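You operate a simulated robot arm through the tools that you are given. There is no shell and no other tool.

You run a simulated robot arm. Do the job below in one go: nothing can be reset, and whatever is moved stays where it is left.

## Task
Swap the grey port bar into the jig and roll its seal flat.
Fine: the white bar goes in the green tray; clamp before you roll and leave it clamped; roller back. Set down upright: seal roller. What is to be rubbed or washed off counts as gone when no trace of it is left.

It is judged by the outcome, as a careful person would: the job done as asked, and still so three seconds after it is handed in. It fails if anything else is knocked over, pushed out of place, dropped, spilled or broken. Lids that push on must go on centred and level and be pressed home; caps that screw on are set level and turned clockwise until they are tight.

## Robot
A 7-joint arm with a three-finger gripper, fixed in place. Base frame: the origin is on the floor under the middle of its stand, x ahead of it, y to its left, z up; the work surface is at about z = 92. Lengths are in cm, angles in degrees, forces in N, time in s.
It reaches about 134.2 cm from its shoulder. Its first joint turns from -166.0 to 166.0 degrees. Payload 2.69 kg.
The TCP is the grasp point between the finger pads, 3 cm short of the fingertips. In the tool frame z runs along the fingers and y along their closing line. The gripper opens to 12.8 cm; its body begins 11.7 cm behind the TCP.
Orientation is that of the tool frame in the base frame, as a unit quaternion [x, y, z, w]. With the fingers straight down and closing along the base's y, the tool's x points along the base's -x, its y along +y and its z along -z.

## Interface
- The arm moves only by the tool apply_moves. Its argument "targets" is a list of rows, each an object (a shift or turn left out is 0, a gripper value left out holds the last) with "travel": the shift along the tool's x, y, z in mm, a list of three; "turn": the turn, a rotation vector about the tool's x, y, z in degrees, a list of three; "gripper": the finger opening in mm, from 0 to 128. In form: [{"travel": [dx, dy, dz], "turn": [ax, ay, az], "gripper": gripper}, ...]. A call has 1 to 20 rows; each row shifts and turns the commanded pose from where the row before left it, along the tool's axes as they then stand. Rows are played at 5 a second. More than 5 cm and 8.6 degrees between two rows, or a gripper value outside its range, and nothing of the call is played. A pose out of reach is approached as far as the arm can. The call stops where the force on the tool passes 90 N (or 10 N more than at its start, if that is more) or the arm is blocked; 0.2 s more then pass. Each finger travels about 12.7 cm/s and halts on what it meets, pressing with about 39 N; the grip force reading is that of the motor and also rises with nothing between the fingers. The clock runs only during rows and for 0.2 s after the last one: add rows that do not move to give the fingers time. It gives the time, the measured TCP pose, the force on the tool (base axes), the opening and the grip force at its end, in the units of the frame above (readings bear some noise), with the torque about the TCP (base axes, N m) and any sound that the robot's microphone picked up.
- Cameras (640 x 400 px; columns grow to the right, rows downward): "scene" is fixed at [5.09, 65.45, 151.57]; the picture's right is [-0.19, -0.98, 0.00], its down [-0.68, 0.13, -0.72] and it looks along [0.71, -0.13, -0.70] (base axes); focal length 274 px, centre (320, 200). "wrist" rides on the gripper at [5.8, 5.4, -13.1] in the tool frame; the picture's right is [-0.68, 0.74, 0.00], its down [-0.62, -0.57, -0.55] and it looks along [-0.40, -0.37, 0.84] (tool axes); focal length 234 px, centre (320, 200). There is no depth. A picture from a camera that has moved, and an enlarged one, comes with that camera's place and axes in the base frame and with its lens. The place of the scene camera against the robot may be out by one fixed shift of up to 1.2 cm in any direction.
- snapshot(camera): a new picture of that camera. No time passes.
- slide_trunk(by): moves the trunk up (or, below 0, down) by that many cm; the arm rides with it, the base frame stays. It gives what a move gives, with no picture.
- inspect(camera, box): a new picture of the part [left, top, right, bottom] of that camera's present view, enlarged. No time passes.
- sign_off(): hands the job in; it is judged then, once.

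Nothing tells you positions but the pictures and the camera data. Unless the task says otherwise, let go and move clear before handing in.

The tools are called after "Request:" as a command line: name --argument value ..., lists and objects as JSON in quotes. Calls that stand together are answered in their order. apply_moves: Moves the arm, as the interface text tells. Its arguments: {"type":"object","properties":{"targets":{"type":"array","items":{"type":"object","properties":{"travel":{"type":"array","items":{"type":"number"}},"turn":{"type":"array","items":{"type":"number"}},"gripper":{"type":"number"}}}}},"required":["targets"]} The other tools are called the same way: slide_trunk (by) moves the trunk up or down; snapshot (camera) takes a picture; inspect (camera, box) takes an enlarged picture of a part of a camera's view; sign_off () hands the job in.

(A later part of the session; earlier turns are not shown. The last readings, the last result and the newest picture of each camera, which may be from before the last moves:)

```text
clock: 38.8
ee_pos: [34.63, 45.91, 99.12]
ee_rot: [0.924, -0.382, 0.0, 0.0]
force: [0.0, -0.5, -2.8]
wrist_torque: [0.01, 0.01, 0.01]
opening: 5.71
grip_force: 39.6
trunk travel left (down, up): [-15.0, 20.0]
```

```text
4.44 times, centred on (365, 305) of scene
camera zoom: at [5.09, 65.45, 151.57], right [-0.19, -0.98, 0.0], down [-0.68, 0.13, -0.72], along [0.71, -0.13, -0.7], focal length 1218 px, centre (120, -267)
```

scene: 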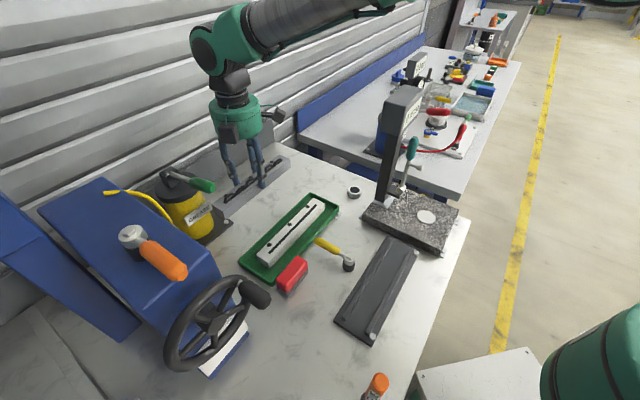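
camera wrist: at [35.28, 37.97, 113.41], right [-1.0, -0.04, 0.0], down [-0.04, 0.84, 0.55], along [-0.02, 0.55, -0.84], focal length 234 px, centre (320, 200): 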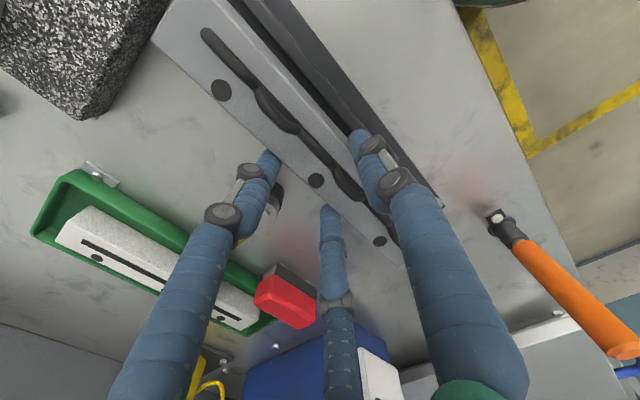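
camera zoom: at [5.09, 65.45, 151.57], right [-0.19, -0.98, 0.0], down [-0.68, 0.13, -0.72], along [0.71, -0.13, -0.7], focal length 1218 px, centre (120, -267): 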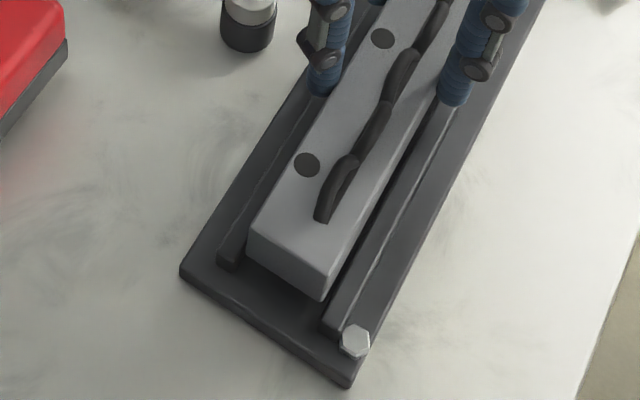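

Request:
apply_moves --targets '[{"travel": [-0.5, 0, 4]}, {"travel": [0, 0, 3]}, {}]'

Request:
apply_moves --targets '[{"travel": [0, 0, 3]}, {}]'

Request:
inspect --camera "wrist" --box '[150, 0, 300, 150]'

Request:
inspect --camera "scene" --box '[325, 260, 405, 350]'

```text
clock: 39.6
ee_pos: [34.52, 45.94, 98.44]
ee_rot: [0.924, -0.381, 0.0, 0.0]
force: [0.0, 0.1, -1.9]
wrist_torque: [0.01, -0.01, 0.0]
opening: 5.7
grip_force: 38.8
trunk travel left (down, up): [-15.0, 20.0]
```

```text
clock: 40.2
ee_pos: [34.57, 45.99, 98.26]
ee_rot: [0.924, -0.382, 0.0, 0.0]
force: [-2.1, -1.1, -2.1]
wrist_torque: [-0.06, 0.05, -0.19]
opening: 5.71
grip_force: 39.3
trunk travel left (down, up): [-15.0, 20.0]
```

```text
2.67 times, centred on (225, 75) of wrist
camera zoom: at [35.04, 38.1, 111.17], right [-1.0, -0.04, 0.0], down [-0.04, 0.84, 0.55], along [-0.02, 0.55, -0.84], focal length 624 px, centre (573, 533)
```

zoom: 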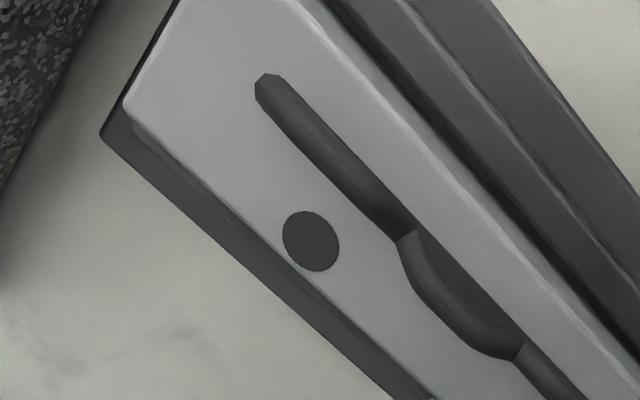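

```text
4.44 times, centred on (365, 305) of scene
camera zoom: at [5.09, 65.45, 151.57], right [-0.19, -0.98, 0.0], down [-0.68, 0.13, -0.72], along [0.71, -0.13, -0.7], focal length 1218 px, centre (120, -267)
```

zoom: 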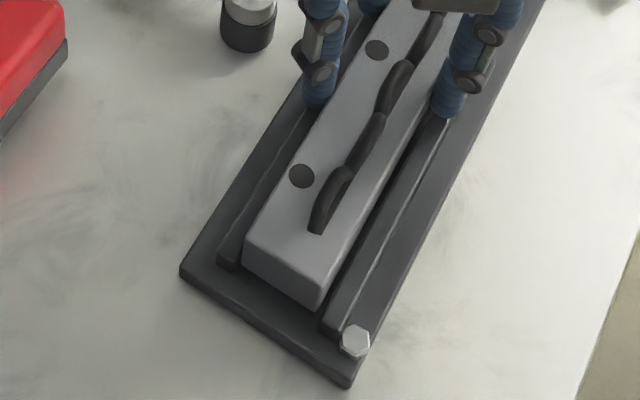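

The bar is entering the slot, with only a light touch against the lever-side rail. Nudging 1.5 mm away from it and continuing.

Request:
apply_moves --targets '[{"travel": [0.5, 1.5, 0]}, {"travel": [0, 0, 2]}, {}]'

Request:
apply_moves --targets '[{"travel": [0, 0, 2]}, {}]'

```text
clock: 41.0
ee_pos: [34.55, 45.74, 97.98]
ee_rot: [0.924, -0.382, 0.0, 0.0]
force: [1.0, 0.3, -1.9]
wrist_torque: [0.01, -0.01, 0.02]
opening: 5.72
grip_force: 38.4
trunk travel left (down, up): [-15.0, 20.0]
```

```text
clock: 41.6
ee_pos: [34.56, 45.88, 97.93]
ee_rot: [0.924, -0.382, 0.001, -0.001]
force: [-1.5, 0.8, 15.9]
wrist_torque: [-0.49, 0.02, 0.15]
opening: 5.71
grip_force: 39.3
trunk travel left (down, up): [-15.0, 20.0]
```

Contact at the expected seating height. Checking visually before letting go.

Request:
inspect --camera "wrist" --box '[150, 0, 300, 150]'

Request:
inspect --camera "scene" --box '[330, 290, 390, 350]'

Request:
inspect --camera "scene" --box '[365, 225, 425, 275]'

```text
2.67 times, centred on (225, 75) of wrist
camera zoom: at [34.92, 37.88, 110.94], right [-1.0, -0.04, 0.0], down [-0.04, 0.83, 0.55], along [-0.02, 0.55, -0.84], focal length 624 px, centre (573, 533)
```

zoom: 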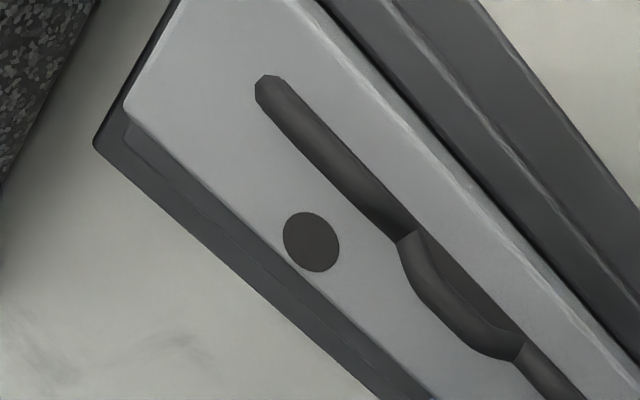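

```text
6.67 times, centred on (360, 320) of scene
camera zoom: at [5.09, 65.45, 151.57], right [-0.19, -0.98, 0.0], down [-0.68, 0.13, -0.72], along [0.71, -0.13, -0.7], focal length 1827 px, centre (53, -600)
```

zoom: 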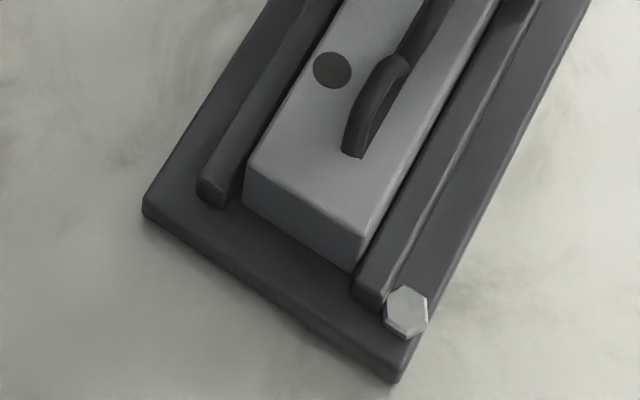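

```text
8.00 times, centred on (395, 250) of scene
camera zoom: at [5.09, 65.45, 151.57], right [-0.19, -0.98, 0.0], down [-0.68, 0.13, -0.72], along [0.71, -0.13, -0.7], focal length 2192 px, centre (-280, -200)
```

zoom: 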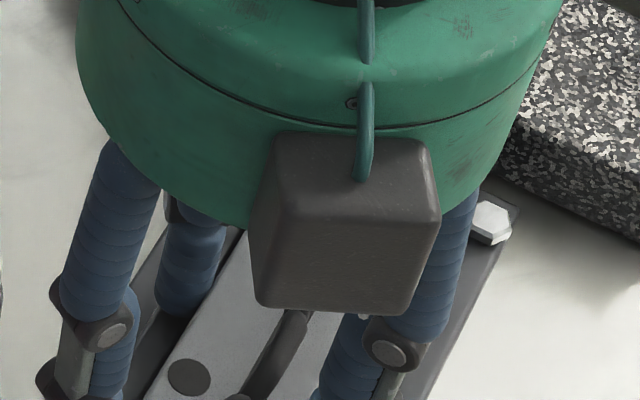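

Bar is down between the rails and level. Releasing and rising straight up.

Request:
apply_moves --targets '[{"travel": [0, 0, -1]}, {"gripper": 62}, {"gripper": 72}, {}, {"travel": [0, 0, -15]}, {"travel": [0, 0, -30]}, {"travel": [0, 0, -40]}, {}]'

Request:
snapshot --camera "wrist"

Request:
inspect --camera "scene" --box '[320, 220, 440, 360]'

```text
clock: 43.4
ee_pos: [34.03, 45.77, 106.31]
ee_rot: [0.924, -0.382, 0.0, 0.0]
force: [-1.2, -1.0, 0.5]
wrist_torque: [0.04, -0.01, 0.05]
opening: 7.22
grip_force: 0.0
trunk travel left (down, up): [-15.0, 20.0]
```

```text
taken
camera wrist: at [34.46, 37.73, 119.39], right [-1.0, -0.04, 0.0], down [-0.04, 0.84, 0.55], along [-0.02, 0.55, -0.84], focal length 234 px, centre (320, 200)
```

wrist: 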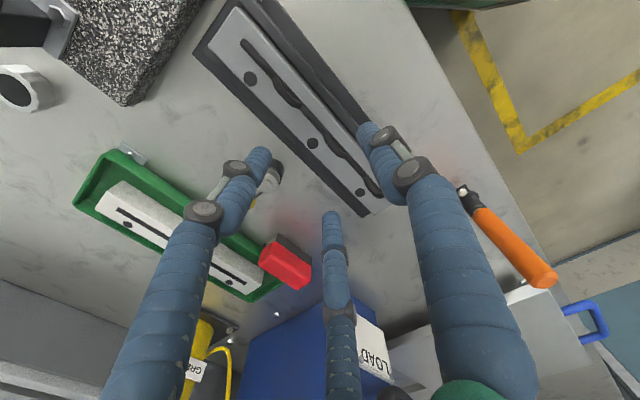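

```text
2.86 times, centred on (380, 290) of scene
camera zoom: at [5.09, 65.45, 151.57], right [-0.19, -0.98, 0.0], down [-0.68, 0.13, -0.72], along [0.71, -0.13, -0.7], focal length 783 px, centre (149, -57)
```

zoom: 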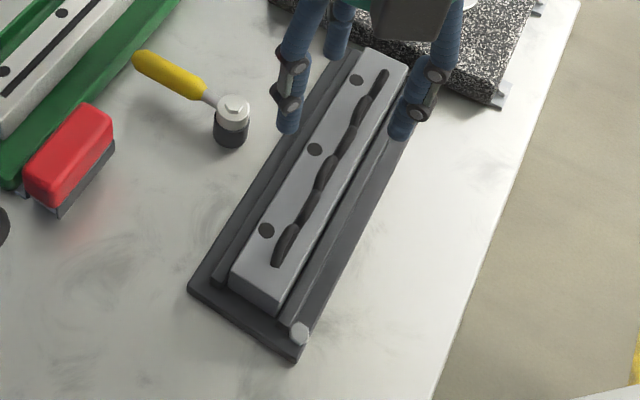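

The grey bar sits in the jig just as the white one did. Next, the clamp: I'll close the fingers into a poker, and position beside the yellow handle on its near side to turn it clockwise toward the granite side, away from the roller.

Request:
apply_moves --targets '[{"travel": [0, -35, -10], "gripper": 20}, {"travel": [-8, -35, 0], "gripper": 0}, {"travel": [-16, -35, 0]}, {"travel": [-16, -35, 0]}, {}, {}, {}]'

Request:
snapshot --camera "wrist"

Request:
inspect --camera "scene" --box '[270, 120, 430, 310]'

```text
clock: 45.0
ee_pos: [41.52, 58.77, 107.24]
ee_rot: [0.924, -0.382, 0.0, 0.0]
force: [-0.6, 0.9, -0.1]
wrist_torque: [0.01, -0.01, 0.03]
opening: 0.21
grip_force: 31.9
trunk travel left (down, up): [-15.0, 20.0]
```

```text
taken
camera wrist: at [41.94, 50.69, 120.34], right [-1.0, -0.04, 0.0], down [-0.04, 0.84, 0.55], along [-0.02, 0.55, -0.84], focal length 234 px, centre (320, 200)
```

wrist: 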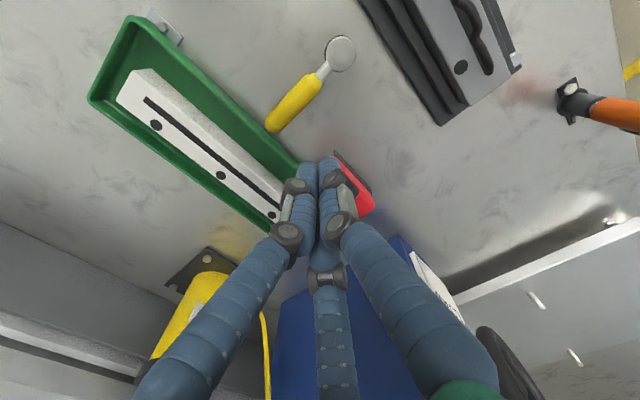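

```text
2.11 times, centred on (350, 215) of scene
camera zoom: at [5.09, 65.45, 151.57], right [-0.19, -0.98, 0.0], down [-0.68, 0.13, -0.72], along [0.71, -0.13, -0.7], focal length 577 px, centre (257, 168)
```

zoom: 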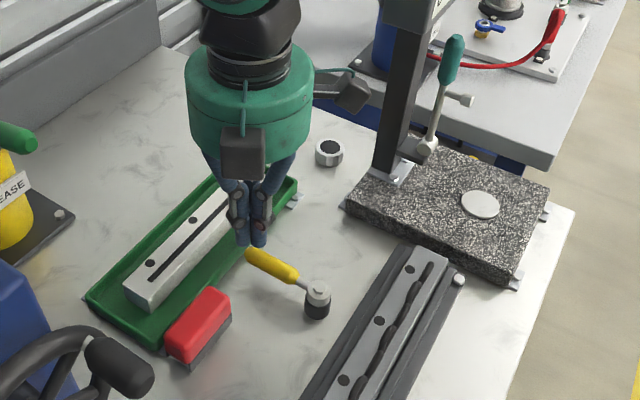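

Moving slightly clear of the roller, then down beside the handle.

Request:
apply_moves --targets '[{"travel": [7, 9, 0]}, {"travel": [0, 0, 35]}, {"travel": [0, 0, 30]}, {"travel": [0, 0, 15]}, {}, {}]'

Request:
snapshot --camera "wrist"

Request:
inspect --camera "scene" --box '[270, 160, 400, 310]'

```text
clock: 46.4
ee_pos: [41.13, 57.58, 99.03]
ee_rot: [0.925, -0.381, -0.001, 0.0]
force: [-0.1, -0.2, 0.0]
wrist_torque: [0.03, 0.02, 0.02]
opening: 0.19
grip_force: 31.4
trunk travel left (down, up): [-15.0, 20.0]
```

```text
taken
camera wrist: at [41.74, 49.63, 112.14], right [-1.0, -0.04, 0.0], down [-0.04, 0.84, 0.55], along [-0.02, 0.55, -0.84], focal length 234 px, centre (320, 200)
```

wrist: 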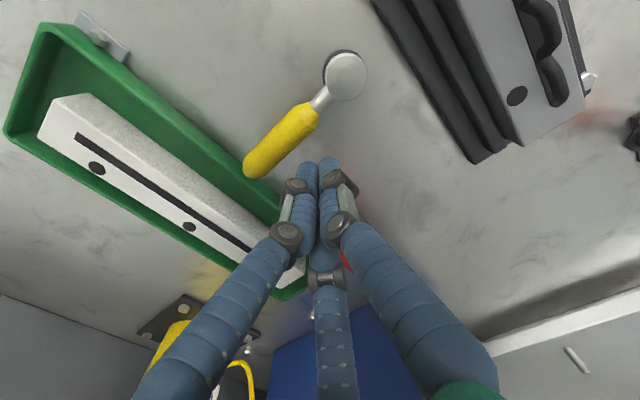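

```text
2.67 times, centred on (335, 235) of scene
camera zoom: at [5.09, 65.45, 151.57], right [-0.19, -0.98, 0.0], down [-0.68, 0.13, -0.72], along [0.71, -0.13, -0.7], focal length 731 px, centre (280, 107)
```

zoom: 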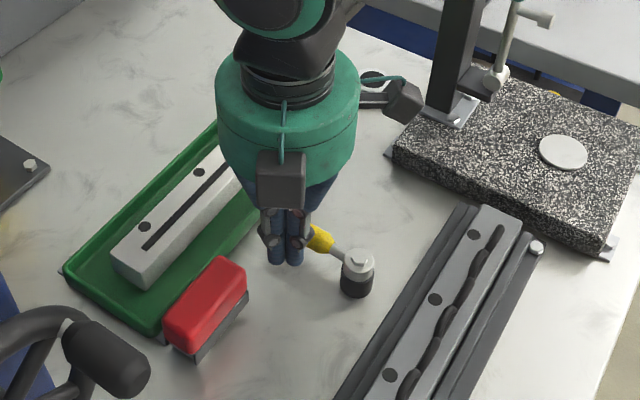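

Lowering to handle height, then a first cautious push to see whether the lever turns this way.

Request:
apply_moves --targets '[{"travel": [0, 0, 14]}, {"travel": [11, 0, 0]}, {}, {"travel": [8, -2, 0]}, {"travel": [7, -3, 0]}, {}]'

Request:
snapshot --camera "wrist"

Request:
inspect --camera "scene" --box '[270, 160, 400, 310]'

```text
clock: 47.8
ee_pos: [43.6, 56.16, 97.74]
ee_rot: [0.923, -0.384, 0.001, 0.0]
force: [0.6, -0.1, -0.3]
wrist_torque: [-0.02, -0.01, 0.02]
opening: 0.21
grip_force: 31.6
trunk travel left (down, up): [-15.0, 20.0]
```

```text
taken
camera wrist: at [44.01, 48.15, 110.84], right [-1.0, -0.04, 0.0], down [-0.04, 0.84, 0.55], along [-0.02, 0.55, -0.84], focal length 234 px, centre (320, 200)
```

wrist: 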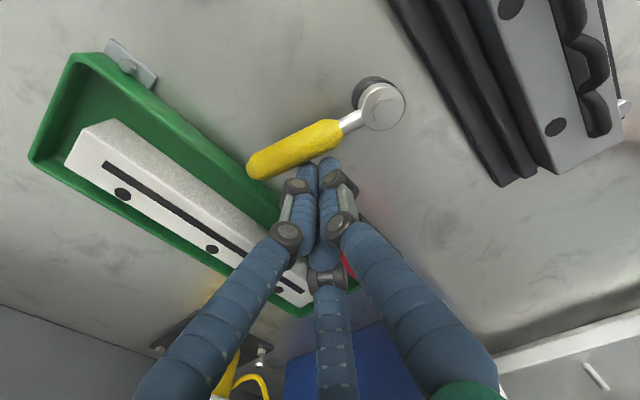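

```text
2.67 times, centred on (335, 235) of scene
camera zoom: at [5.09, 65.45, 151.57], right [-0.19, -0.98, 0.0], down [-0.68, 0.13, -0.72], along [0.71, -0.13, -0.7], focal length 731 px, centre (280, 107)
```

zoom: 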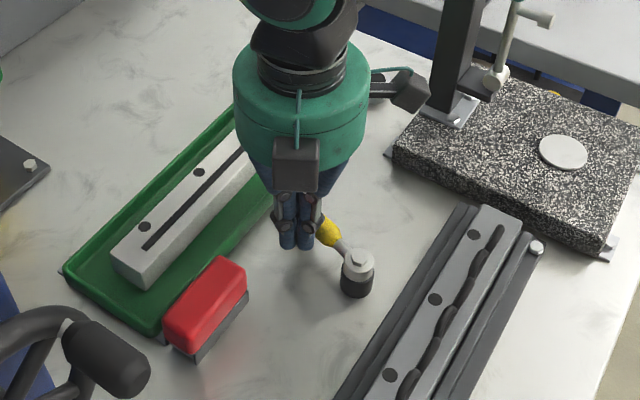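

The lever turns freely clockwise. Continuing along its arc.

Request:
apply_moves --targets '[{"travel": [15, 1.4, 0]}, {"travel": [8, 1.5, 0]}, {"travel": [8, 1.6, 0]}, {"travel": [7, 3.5, 0]}, {"travel": [7, 3.6, 0]}, {}]'

Request:
snapshot --camera "wrist"

Request:
inspect --camera "scene" --box '[290, 160, 440, 340]'

```text
clock: 49.2
ee_pos: [45.93, 52.11, 97.98]
ee_rot: [0.924, -0.382, 0.0, 0.0]
force: [1.7, 1.0, -0.5]
wrist_torque: [0.01, 0.0, 0.0]
opening: 0.2
grip_force: 31.2
trunk travel left (down, up): [-15.0, 20.0]
```

```text
taken
camera wrist: at [46.29, 44.07, 111.08], right [-1.0, -0.04, 0.0], down [-0.04, 0.84, 0.55], along [-0.02, 0.55, -0.84], focal length 234 px, centre (320, 200)
```

wrist: 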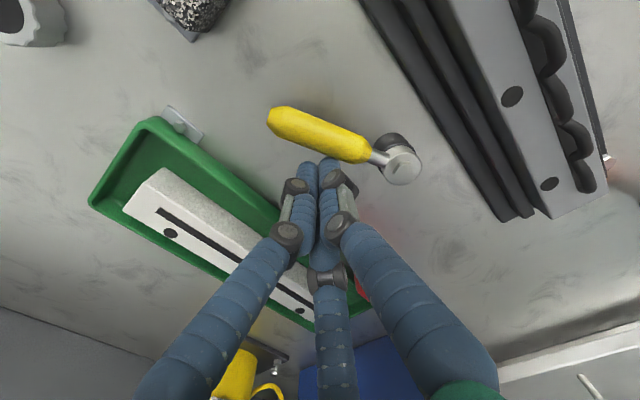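

```text
2.22 times, centred on (365, 250) of scene
camera zoom: at [5.09, 65.45, 151.57], right [-0.19, -0.98, 0.0], down [-0.68, 0.13, -0.72], along [0.71, -0.13, -0.7], focal length 609 px, centre (220, 89)
```

zoom: 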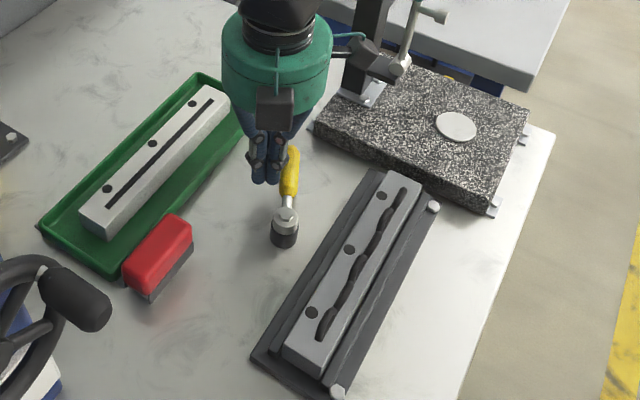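

Request:
apply_moves --targets '[{"travel": [6, 5, 0]}, {"travel": [6, 5, 0]}, {"travel": [4.5, 6.5, 0]}, {}]'

Request:
snapshot --camera "wrist"

Request:
inspect --camera "scene" --box '[290, 160, 440, 340]'

```text
clock: 50.2
ee_pos: [45.98, 49.52, 97.79]
ee_rot: [0.924, -0.382, 0.0, 0.0]
force: [0.8, 0.6, -0.5]
wrist_torque: [-0.04, -0.05, -0.01]
opening: 0.22
grip_force: 30.9
trunk travel left (down, up): [-15.0, 20.0]
```

```text
taken
camera wrist: at [46.33, 41.53, 110.99], right [-1.0, -0.04, 0.0], down [-0.04, 0.84, 0.55], along [-0.02, 0.55, -0.84], focal length 234 px, centre (320, 200)
```

wrist: 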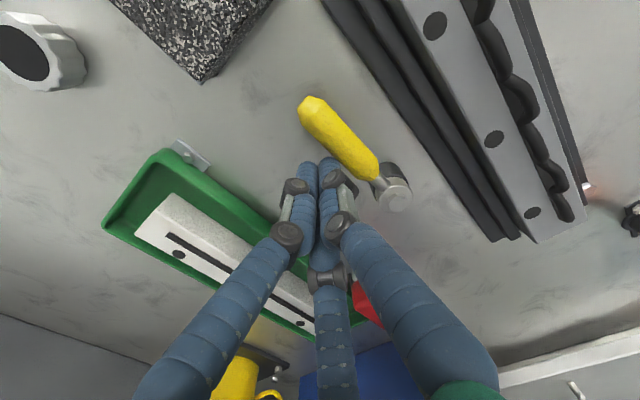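

```text
2.22 times, centred on (365, 250) of scene
camera zoom: at [5.09, 65.45, 151.57], right [-0.19, -0.98, 0.0], down [-0.68, 0.13, -0.72], along [0.71, -0.13, -0.7], focal length 609 px, centre (220, 89)
```

zoom: 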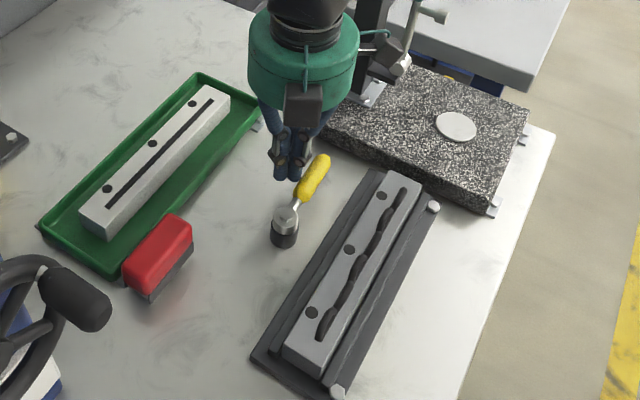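

The handle is now about parallel to the jig. Checking the jaw and pushing on slightly to find the stop.

Request:
inspect --camera "wrist" --box '[400, 20, 600, 250]'

Request:
apply_moves --targets '[{"travel": [2, 5, 0]}, {"travel": [2, 5, 0]}, {}]'

Request:
snapshot --camera "wrist"

Request:
inspect --camera "scene" --box '[320, 200, 440, 350]'

```text
1.74 times, centred on (500, 135) of wrist
camera zoom: at [46.33, 41.53, 110.99], right [-1.0, -0.04, 0.0], down [-0.04, 0.84, 0.55], along [-0.02, 0.55, -0.84], focal length 407 px, centre (7, 313)
```

zoom: 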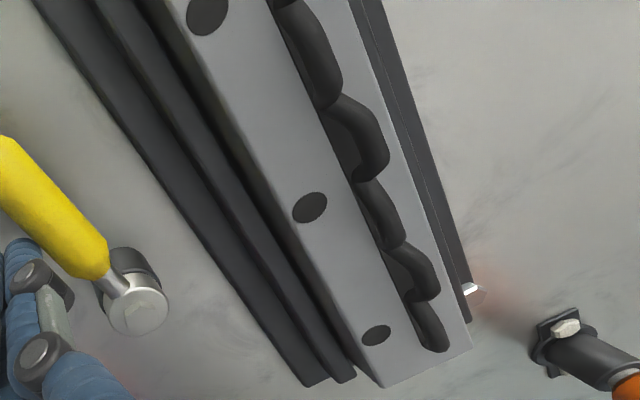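

```text
clock: 51.0
ee_pos: [45.97, 48.95, 98.19]
ee_rot: [0.924, -0.381, 0.002, -0.003]
force: [27.2, 41.8, -1.4]
wrist_torque: [1.25, -0.55, -0.17]
opening: 0.17
grip_force: 31.2
trunk travel left (down, up): [-15.0, 20.0]
```

```text
taken
camera wrist: at [46.3, 40.99, 111.16], right [-1.0, -0.04, 0.0], down [-0.04, 0.83, 0.55], along [-0.02, 0.55, -0.83], focal length 234 px, centre (320, 200)
```

wrist: 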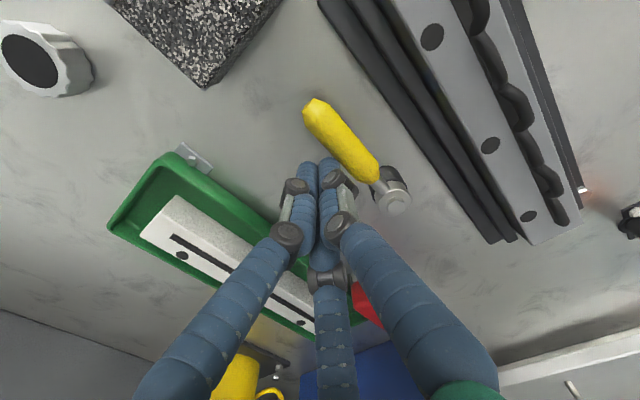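

```text
2.67 times, centred on (380, 275) of scene
camera zoom: at [5.09, 65.45, 151.57], right [-0.19, -0.98, 0.0], down [-0.68, 0.13, -0.72], along [0.71, -0.13, -0.7], focal length 731 px, centre (160, 0)
```

zoom: 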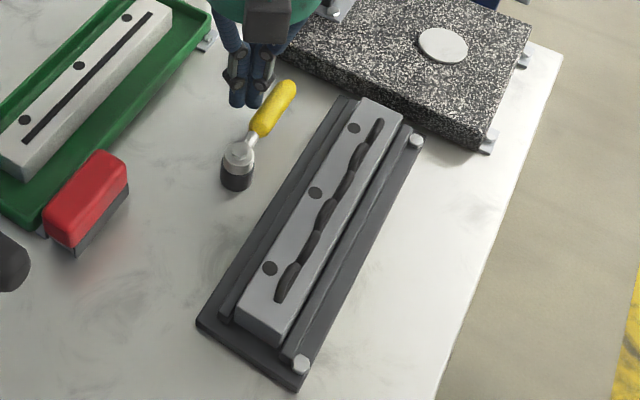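

The lever hit a firm stop at 90° — clamped. Backing off from the handle and rising, then checking the jig.

Request:
apply_moves --targets '[{"travel": [0, -10, 0]}, {"travel": [0, -10, 0]}, {"travel": [0, 0, -30]}, {"travel": [0, 0, -40]}, {"travel": [0, 0, -40]}, {}]'

Request:
snapshot --camera "wrist"

Request:
inspect --camera "scene" --box '[320, 220, 440, 360]'

Request:
inspect --camera "scene" --box '[330, 300, 390, 350]'

```text
clock: 52.4
ee_pos: [47.31, 50.1, 108.9]
ee_rot: [0.924, -0.382, 0.0, 0.0]
force: [0.0, 0.0, 0.3]
wrist_torque: [-0.02, 0.02, -0.01]
opening: 0.21
grip_force: 31.3
trunk travel left (down, up): [-15.0, 20.0]
```

```text
taken
camera wrist: at [47.59, 42.23, 121.96], right [-1.0, -0.04, 0.0], down [-0.04, 0.84, 0.55], along [-0.02, 0.55, -0.84], focal length 234 px, centre (320, 200)
```

wrist: 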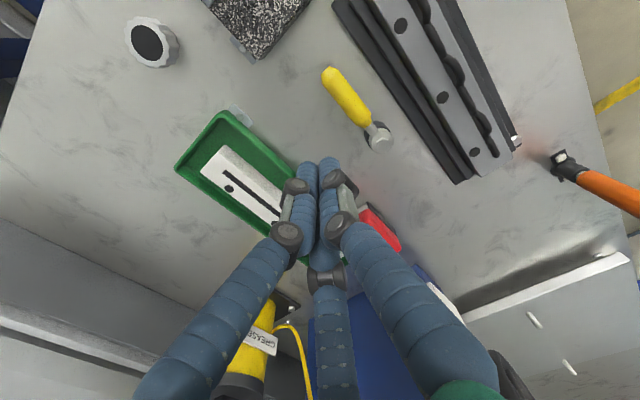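

```text
2.86 times, centred on (380, 290) of scene
camera zoom: at [5.09, 65.45, 151.57], right [-0.19, -0.98, 0.0], down [-0.68, 0.13, -0.72], along [0.71, -0.13, -0.7], focal length 783 px, centre (149, -57)
```

zoom: 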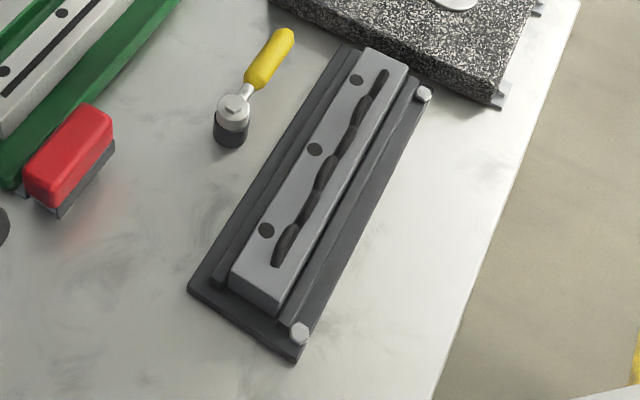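

```text
8.00 times, centred on (360, 325) of scene
camera zoom: at [5.09, 65.45, 151.57], right [-0.19, -0.98, 0.0], down [-0.68, 0.13, -0.72], along [0.71, -0.13, -0.7], focal length 2192 px, centre (0, -800)
```

zoom: 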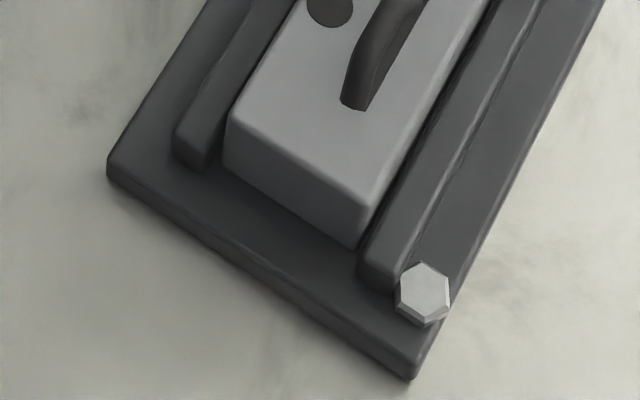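

The lever stays put parallel to the jig and the bar is unmoved. Now to the seal roller: moving above it with open fingers.

Request:
apply_moves --targets '[{"travel": [-33, -12, 0]}, {"travel": [-33, -12, 0]}, {"travel": [-33, -12, 0], "gripper": 60}, {"travel": [-33, -12, 0], "gripper": 85}, {"travel": [-31, -12, 0]}, {}, {}]'

Request:
snapshot --camera "wrist"

Request:
snapshot --camera "scene"

```text
clock: 54.0
ee_pos: [39.56, 65.76, 108.81]
ee_rot: [0.924, -0.382, 0.0, 0.0]
force: [-0.4, -0.4, 0.1]
wrist_torque: [0.02, -0.01, -0.02]
opening: 8.5
grip_force: 0.1
trunk travel left (down, up): [-15.0, 20.0]
```

```text
taken
camera wrist: at [40.1, 57.87, 121.8], right [-1.0, -0.04, 0.0], down [-0.04, 0.84, 0.55], along [-0.02, 0.55, -0.84], focal length 234 px, centre (320, 200)
```

wrist: 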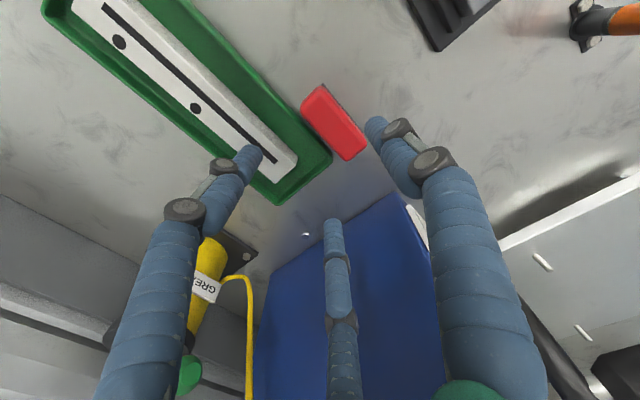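

```text
taken
```

scene: 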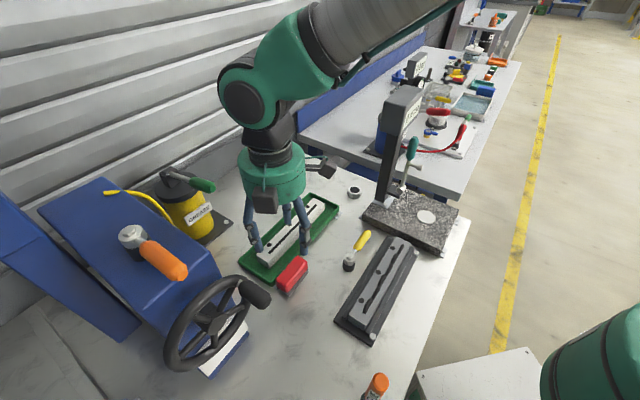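

Request:
inspect --camera "wrist" --box '[280, 70, 390, 180]'

Request:
inspect --camera "scene" --box '[265, 245, 325, 305]'

```text
3.64 times, centred on (335, 125) of wrist
camera zoom: at [40.1, 57.87, 121.8], right [-1.0, -0.04, 0.0], down [-0.04, 0.84, 0.55], along [-0.02, 0.55, -0.84], focal length 852 px, centre (266, 473)
```

zoom: 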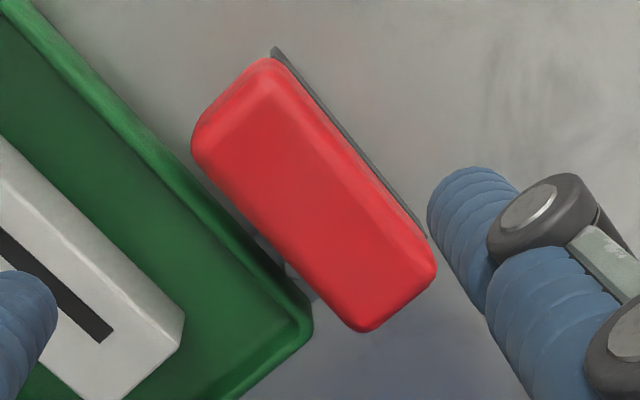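

```text
6.67 times, centred on (295, 275) of scene
camera zoom: at [5.09, 65.45, 151.57], right [-0.19, -0.98, 0.0], down [-0.68, 0.13, -0.72], along [0.71, -0.13, -0.7], focal length 1827 px, centre (487, -300)
```

zoom: 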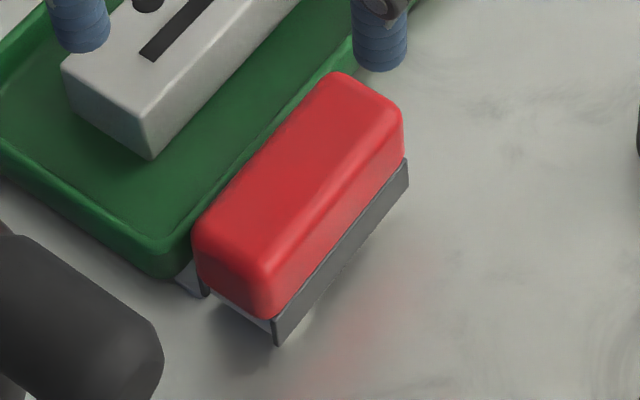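

Roller measured: grip ≈7.7 × 3.1 cm, centred near r=73.0, s=−18.9 (≈(38.2, 65.0)), top near z≈97. Aligning over it and going partway down.

Request:
apply_moves --targets '[{"travel": [-5, 9, 20]}, {"travel": [0, 0, 30]}, {"travel": [0, 0, 25]}, {}, {}]'

Request:
inspect --camera "wrist" --box '[230, 60, 430, 260]'

Request:
inspect --camera "scene" --box '[220, 190, 340, 310]'

```text
clock: 55.2
ee_pos: [38.85, 65.7, 101.42]
ee_rot: [0.924, -0.383, 0.0, 0.0]
force: [0.2, 0.3, 0.9]
wrist_torque: [0.01, 0.01, 0.02]
opening: 8.5
grip_force: 0.0
trunk travel left (down, up): [-15.0, 20.0]
```

```text
2.00 times, centred on (330, 160) of wrist
camera zoom: at [39.23, 57.72, 114.58], right [-1.0, -0.04, 0.0], down [-0.04, 0.84, 0.55], along [-0.02, 0.55, -0.84], focal length 468 px, centre (300, 280)
```

zoom: 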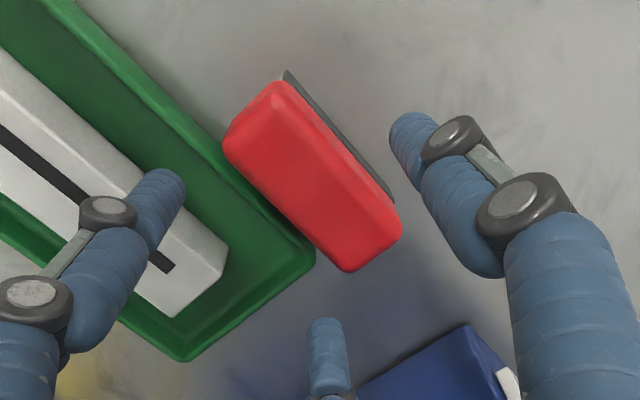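

```text
3.33 times, centred on (280, 250) of scene
camera zoom: at [5.09, 65.45, 151.57], right [-0.19, -0.98, 0.0], down [-0.68, 0.13, -0.72], along [0.71, -0.13, -0.7], focal length 914 px, centre (453, 33)
```

zoom: 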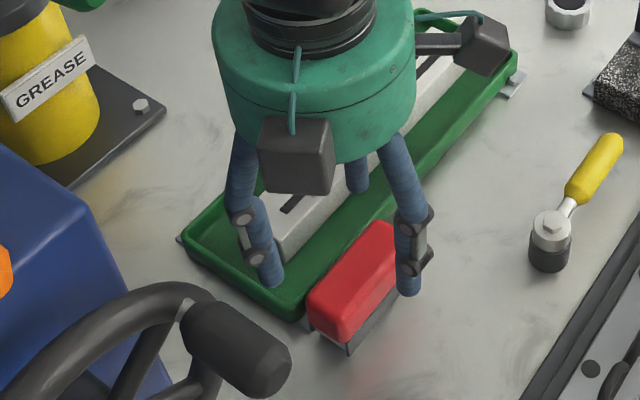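

Block is centred between the fingers. Narrowing the opening first so the outer fingers clear the tray rim, then lowering.

Request:
apply_moves --targets '[{"travel": [0, 1, 0], "gripper": 66}, {"travel": [0, 0, 15]}, {"travel": [0, 0, 10]}, {}, {}]'

Request:
inspect --camera "wrist" --box '[230, 60, 430, 260]'

Request:
inspect --camera "scene" --box '[240, 210, 330, 300]'

```text
clock: 56.4
ee_pos: [38.54, 65.7, 98.9]
ee_rot: [0.924, -0.382, 0.001, -0.001]
force: [0.4, -0.4, 0.1]
wrist_torque: [-0.01, -0.01, -0.01]
opening: 6.61
grip_force: 0.0
trunk travel left (down, up): [-15.0, 20.0]
```

```text
2.00 times, centred on (330, 160) of wrist
camera zoom: at [39.03, 57.6, 112.0], right [-1.0, -0.04, 0.0], down [-0.04, 0.84, 0.55], along [-0.02, 0.55, -0.84], focal length 468 px, centre (300, 280)
```

zoom: 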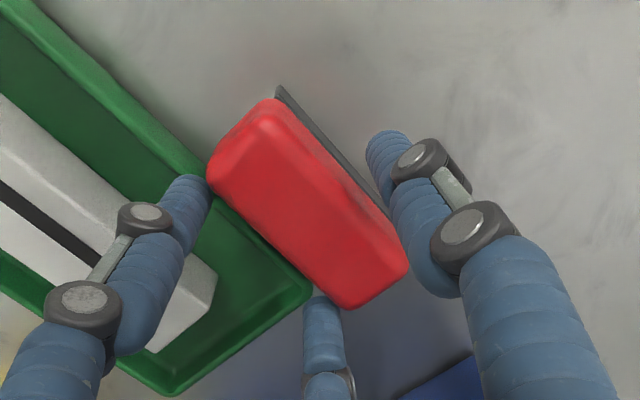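

```text
4.44 times, centred on (285, 255) of scene
camera zoom: at [5.09, 65.45, 151.57], right [-0.19, -0.98, 0.0], down [-0.68, 0.13, -0.72], along [0.71, -0.13, -0.7], focal length 1218 px, centre (476, -44)
```

zoom: 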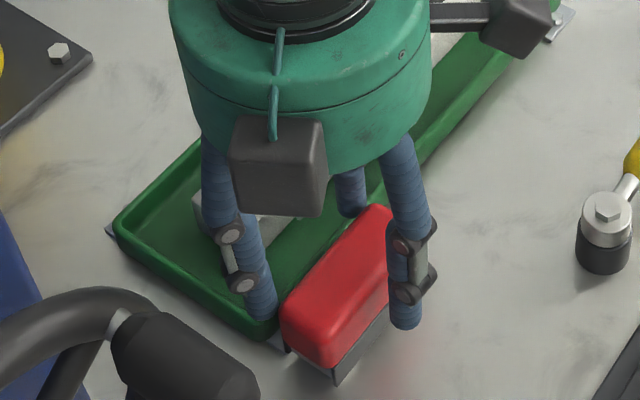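

Request:
apply_moves --targets '[{"travel": [0, -1, 0]}, {"travel": [0, 0, 6]}, {"travel": [0, 0, 5]}, {}, {}]'

Request:
inspect --camera "wrist" --box '[230, 60, 430, 260]'

Request:
inspect --camera "scene" --box '[260, 230, 330, 300]'

```text
clock: 57.6
ee_pos: [38.71, 65.38, 97.7]
ee_rot: [0.924, -0.382, 0.0, 0.0]
force: [-0.7, 0.2, -0.8]
wrist_torque: [0.03, 0.01, -0.02]
opening: 6.58
grip_force: 0.0
trunk travel left (down, up): [-15.0, 20.0]
```

```text
2.00 times, centred on (330, 160) of wrist
camera zoom: at [39.08, 57.56, 110.79], right [-1.0, -0.04, 0.0], down [-0.04, 0.84, 0.55], along [-0.02, 0.55, -0.84], focal length 468 px, centre (300, 280)
```

zoom: 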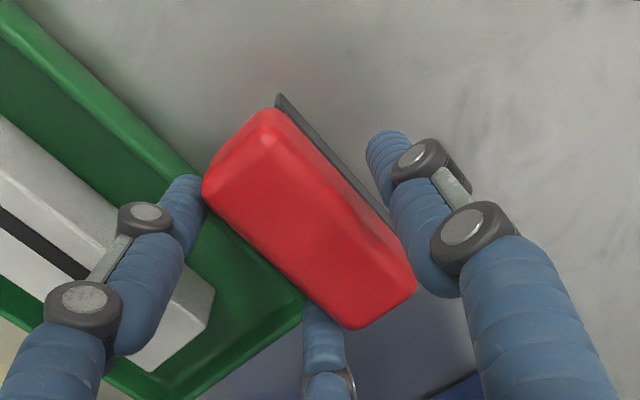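

```text
5.71 times, centred on (295, 265) of scene
camera zoom: at [5.09, 65.45, 151.57], right [-0.19, -0.98, 0.0], down [-0.68, 0.13, -0.72], along [0.71, -0.13, -0.7], focal length 1566 px, centre (463, -171)
```

zoom: 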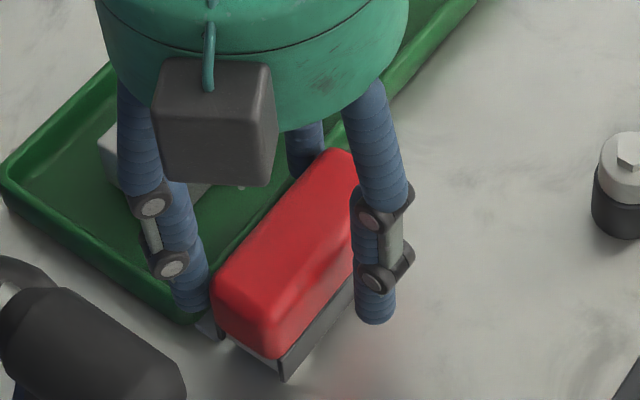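

Closing on the red grip.

Request:
apply_moves --targets '[{"gripper": 58}, {"gripper": 50}, {"gripper": 42}, {"gripper": 35}, {}, {}]'

Request:
inspect --camera "wrist" --box '[230, 60, 430, 260]'

Request:
inspect --camera "scene" --box '[260, 230, 330, 300]'

```text
clock: 59.0
ee_pos: [38.63, 65.47, 97.92]
ee_rot: [0.924, -0.382, 0.001, 0.0]
force: [0.1, -1.6, 1.9]
wrist_torque: [-0.09, 0.1, -0.04]
opening: 4.85
grip_force: 39.3
trunk travel left (down, up): [-15.0, 20.0]
```

```text
2.00 times, centred on (330, 160) of wrist
camera zoom: at [39.08, 57.56, 110.8], right [-1.0, -0.04, 0.0], down [-0.04, 0.84, 0.55], along [-0.02, 0.55, -0.84], focal length 468 px, centre (300, 280)
```

zoom: 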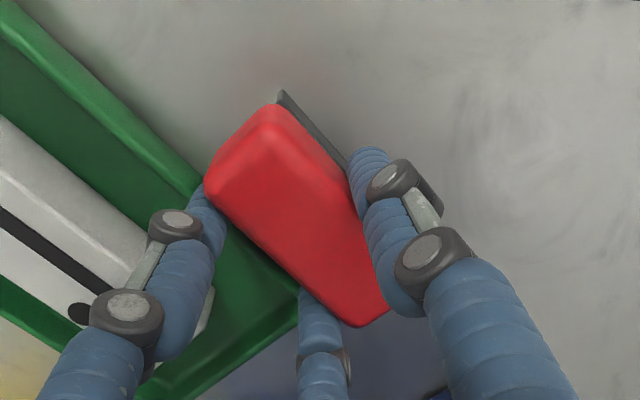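

```text
5.71 times, centred on (295, 265) of scene
camera zoom: at [5.09, 65.45, 151.57], right [-0.19, -0.98, 0.0], down [-0.68, 0.13, -0.72], along [0.71, -0.13, -0.7], focal length 1566 px, centre (463, -171)
```

zoom: 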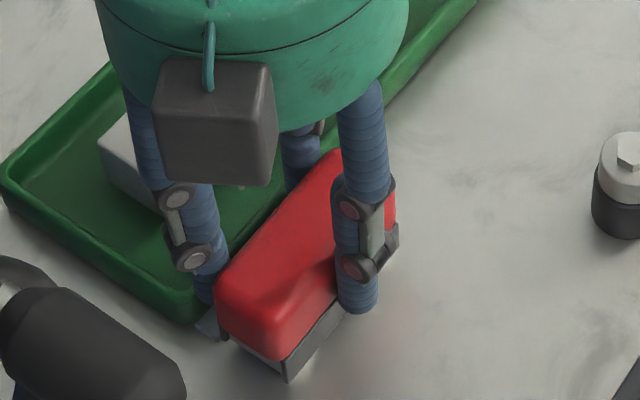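

Gripped (4.85 cm). Lifting and looking at the roller from the scene camera.

Request:
apply_moves --targets '[{"travel": [0, 0, -10]}, {"travel": [0, 0, -30]}, {"travel": [0, 0, -40]}, {"travel": [0, 0, -40]}, {}, {}]'

Request:
snapshot --camera "wrist"

Request:
inspect --camera "scene" --box '[210, 120, 350, 310]'

```text
clock: 60.4
ee_pos: [38.6, 65.36, 109.59]
ee_rot: [0.924, -0.381, 0.0, -0.001]
force: [0.6, 0.6, -2.1]
wrist_torque: [0.02, 0.02, -0.01]
opening: 4.87
grip_force: 38.9
trunk travel left (down, up): [-15.0, 20.0]
```

```text
taken
camera wrist: at [39.01, 57.4, 122.75], right [-1.0, -0.04, 0.0], down [-0.04, 0.84, 0.55], along [-0.02, 0.55, -0.84], focal length 234 px, centre (320, 200)
```

wrist: 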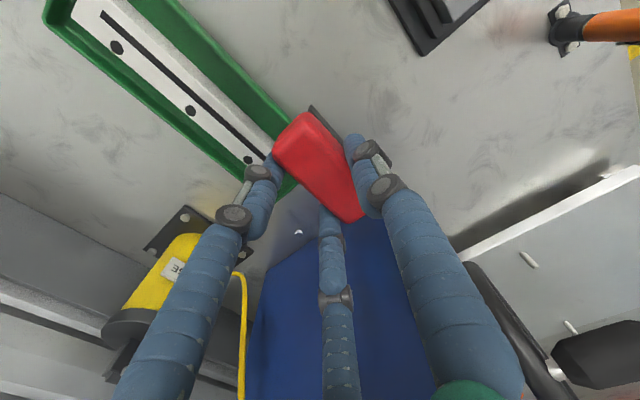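

```text
2.11 times, centred on (280, 215) of scene
camera zoom: at [5.09, 65.45, 151.57], right [-0.19, -0.98, 0.0], down [-0.68, 0.13, -0.72], along [0.71, -0.13, -0.7], focal length 577 px, centre (404, 168)
```

zoom: 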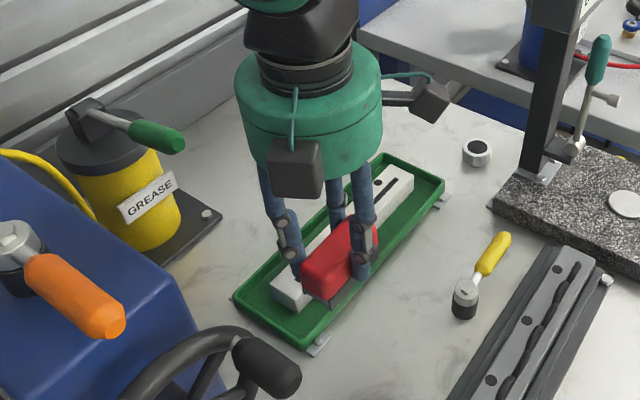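

Request:
inspect --camera "scene" --box '[265, 215, 315, 275]'

Request:
inspect --camera "wrist" --box '[250, 90, 390, 240]'

```text
6.67 times, centred on (290, 245) of scene
camera zoom: at [5.09, 65.45, 151.57], right [-0.19, -0.98, 0.0], down [-0.68, 0.13, -0.72], along [0.71, -0.13, -0.7], focal length 1827 px, centre (520, -100)
```

zoom: 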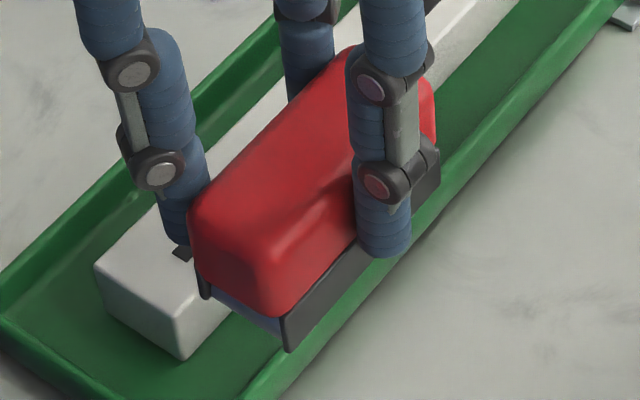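

```text
2.67 times, centred on (320, 165) of wrist
camera zoom: at [39.01, 57.4, 122.75], right [-1.0, -0.04, 0.0], down [-0.04, 0.84, 0.55], along [-0.02, 0.55, -0.84], focal length 624 px, centre (320, 293)
```

zoom: 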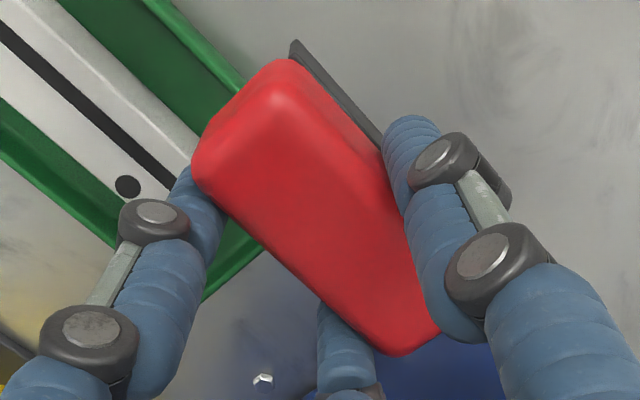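

Roller is held level. Carrying it over to the jig, above the middle of the seal line (seal centre r≈55.45).

Request:
apply_moves --targets '[{"travel": [18, 29, 0]}, {"travel": [18, 29, 0]}, {"travel": [18, 29, 0]}, {"travel": [19, 29, 0]}, {"travel": [19, 29, 0]}, {"travel": [19, 29, 0]}, {}, {}]'

Request:
snapshot --camera "wrist"

Request:
inspect --camera "scene" --box '[310, 170, 450, 350]'

```text
clock: 62.2
ee_pos: [34.06, 45.35, 109.98]
ee_rot: [0.924, -0.382, 0.0, -0.001]
force: [0.2, 0.0, -1.4]
wrist_torque: [-0.03, 0.05, 0.0]
opening: 4.91
grip_force: 39.0
trunk travel left (down, up): [-15.0, 20.0]
```

```text
taken
camera wrist: at [34.56, 37.5, 123.05], right [-1.0, -0.04, 0.0], down [-0.04, 0.84, 0.55], along [-0.02, 0.55, -0.84], focal length 234 px, centre (320, 200)
```

wrist: 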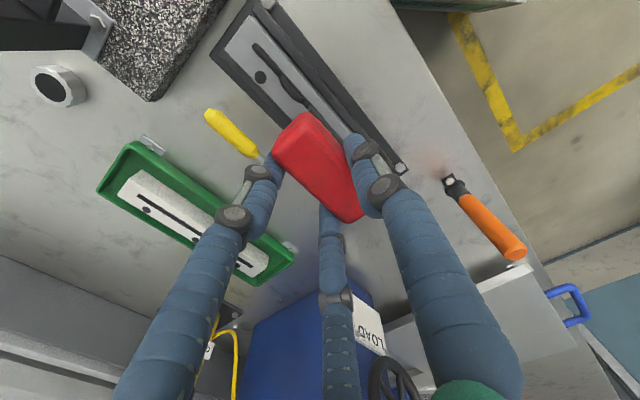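

```text
2.22 times, centred on (380, 260) of scene
camera zoom: at [5.09, 65.45, 151.57], right [-0.19, -0.98, 0.0], down [-0.68, 0.13, -0.72], along [0.71, -0.13, -0.7], focal length 609 px, centre (187, 67)
```

zoom: 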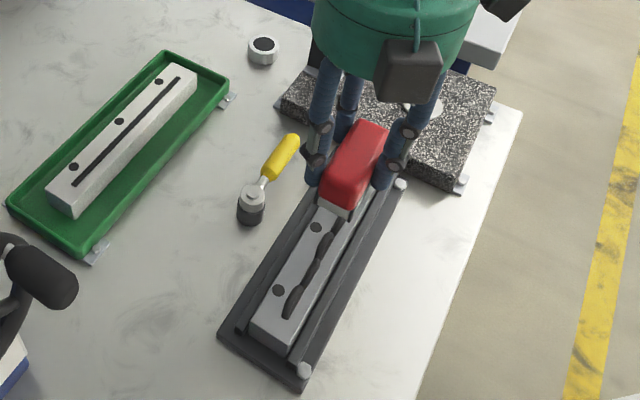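

On target (r=56.36, s=−7.9). Lowering toward the seal.

Request:
apply_moves --targets '[{"travel": [0, 0, 25]}, {"travel": [0, 0, 25]}, {"travel": [0, 0, 14]}, {}, {}]'

Request:
snapshot --camera "wrist"

Request:
inspect --camera "scene" --box '[340, 210, 430, 320]'

```text
clock: 63.4
ee_pos: [34.12, 45.47, 103.54]
ee_rot: [0.924, -0.382, 0.0, 0.0]
force: [0.0, -0.4, -1.2]
wrist_torque: [0.04, -0.01, -0.03]
opening: 4.89
grip_force: 39.1
trunk travel left (down, up): [-15.0, 20.0]
```

```text
taken
camera wrist: at [34.55, 37.5, 116.59], right [-1.0, -0.04, 0.0], down [-0.04, 0.84, 0.55], along [-0.02, 0.55, -0.84], focal length 234 px, centre (320, 200)
```

wrist: 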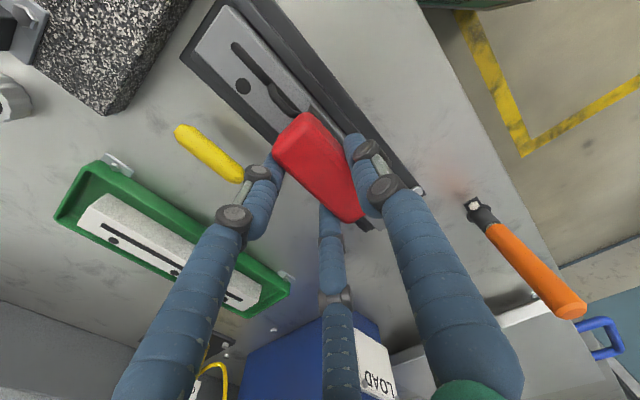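

```text
3.64 times, centred on (385, 265) of scene
camera zoom: at [5.09, 65.45, 151.57], right [-0.19, -0.98, 0.0], down [-0.68, 0.13, -0.72], along [0.71, -0.13, -0.7], focal length 996 px, centre (84, -36)
```

zoom: 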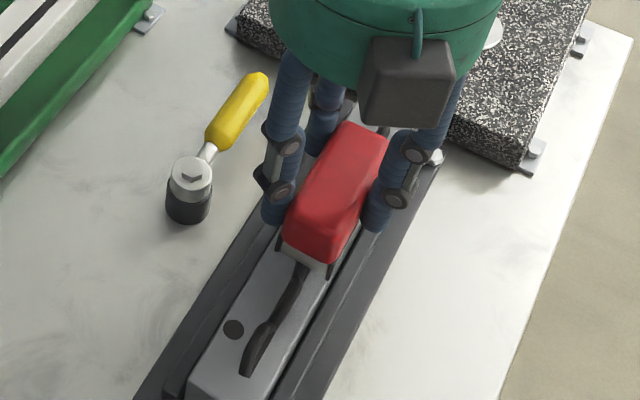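

Request:
apply_moves --targets '[{"travel": [0, 0, 6]}, {"travel": [0, 0, 5]}, {}]'

Request:
apply_moves --targets '[{"travel": [0, 0, 3]}, {}]'

Request:
apply_moves --targets '[{"travel": [0, 0, 2]}, {}]'

Request:
inspect --camera "scene" --box '[340, 210, 430, 320]'

```text
clock: 64.2
ee_pos: [34.14, 45.4, 102.36]
ee_rot: [0.924, -0.382, 0.0, 0.0]
force: [-1.0, -0.2, -1.9]
wrist_torque: [-0.01, 0.02, -0.04]
opening: 4.87
grip_force: 39.2
trunk travel left (down, up): [-15.0, 20.0]
```

```text
clock: 64.8
ee_pos: [34.33, 45.41, 102.12]
ee_rot: [0.924, -0.383, 0.0, 0.0]
force: [0.1, 0.0, -1.4]
wrist_torque: [0.02, 0.02, 0.03]
opening: 4.88
grip_force: 38.6
trunk travel left (down, up): [-15.0, 20.0]
```

```text
clock: 65.4
ee_pos: [34.27, 45.45, 101.96]
ee_rot: [0.924, -0.382, 0.001, -0.001]
force: [1.4, -0.9, 7.6]
wrist_torque: [-0.2, 0.04, 0.05]
opening: 4.88
grip_force: 38.3
trunk travel left (down, up): [-15.0, 20.0]
```

```text
3.64 times, centred on (385, 265) of scene
camera zoom: at [5.09, 65.45, 151.57], right [-0.19, -0.98, 0.0], down [-0.68, 0.13, -0.72], along [0.71, -0.13, -0.7], focal length 996 px, centre (84, -36)
```

zoom: 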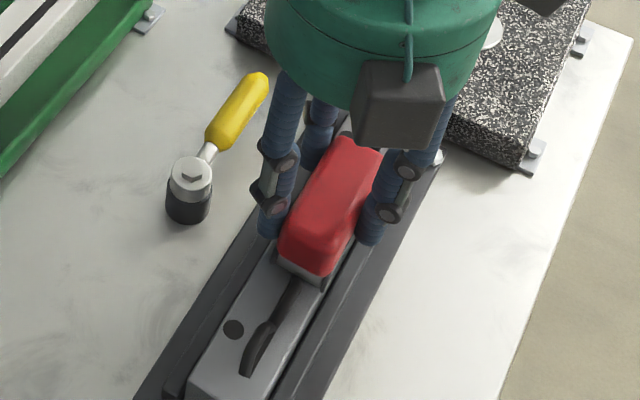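

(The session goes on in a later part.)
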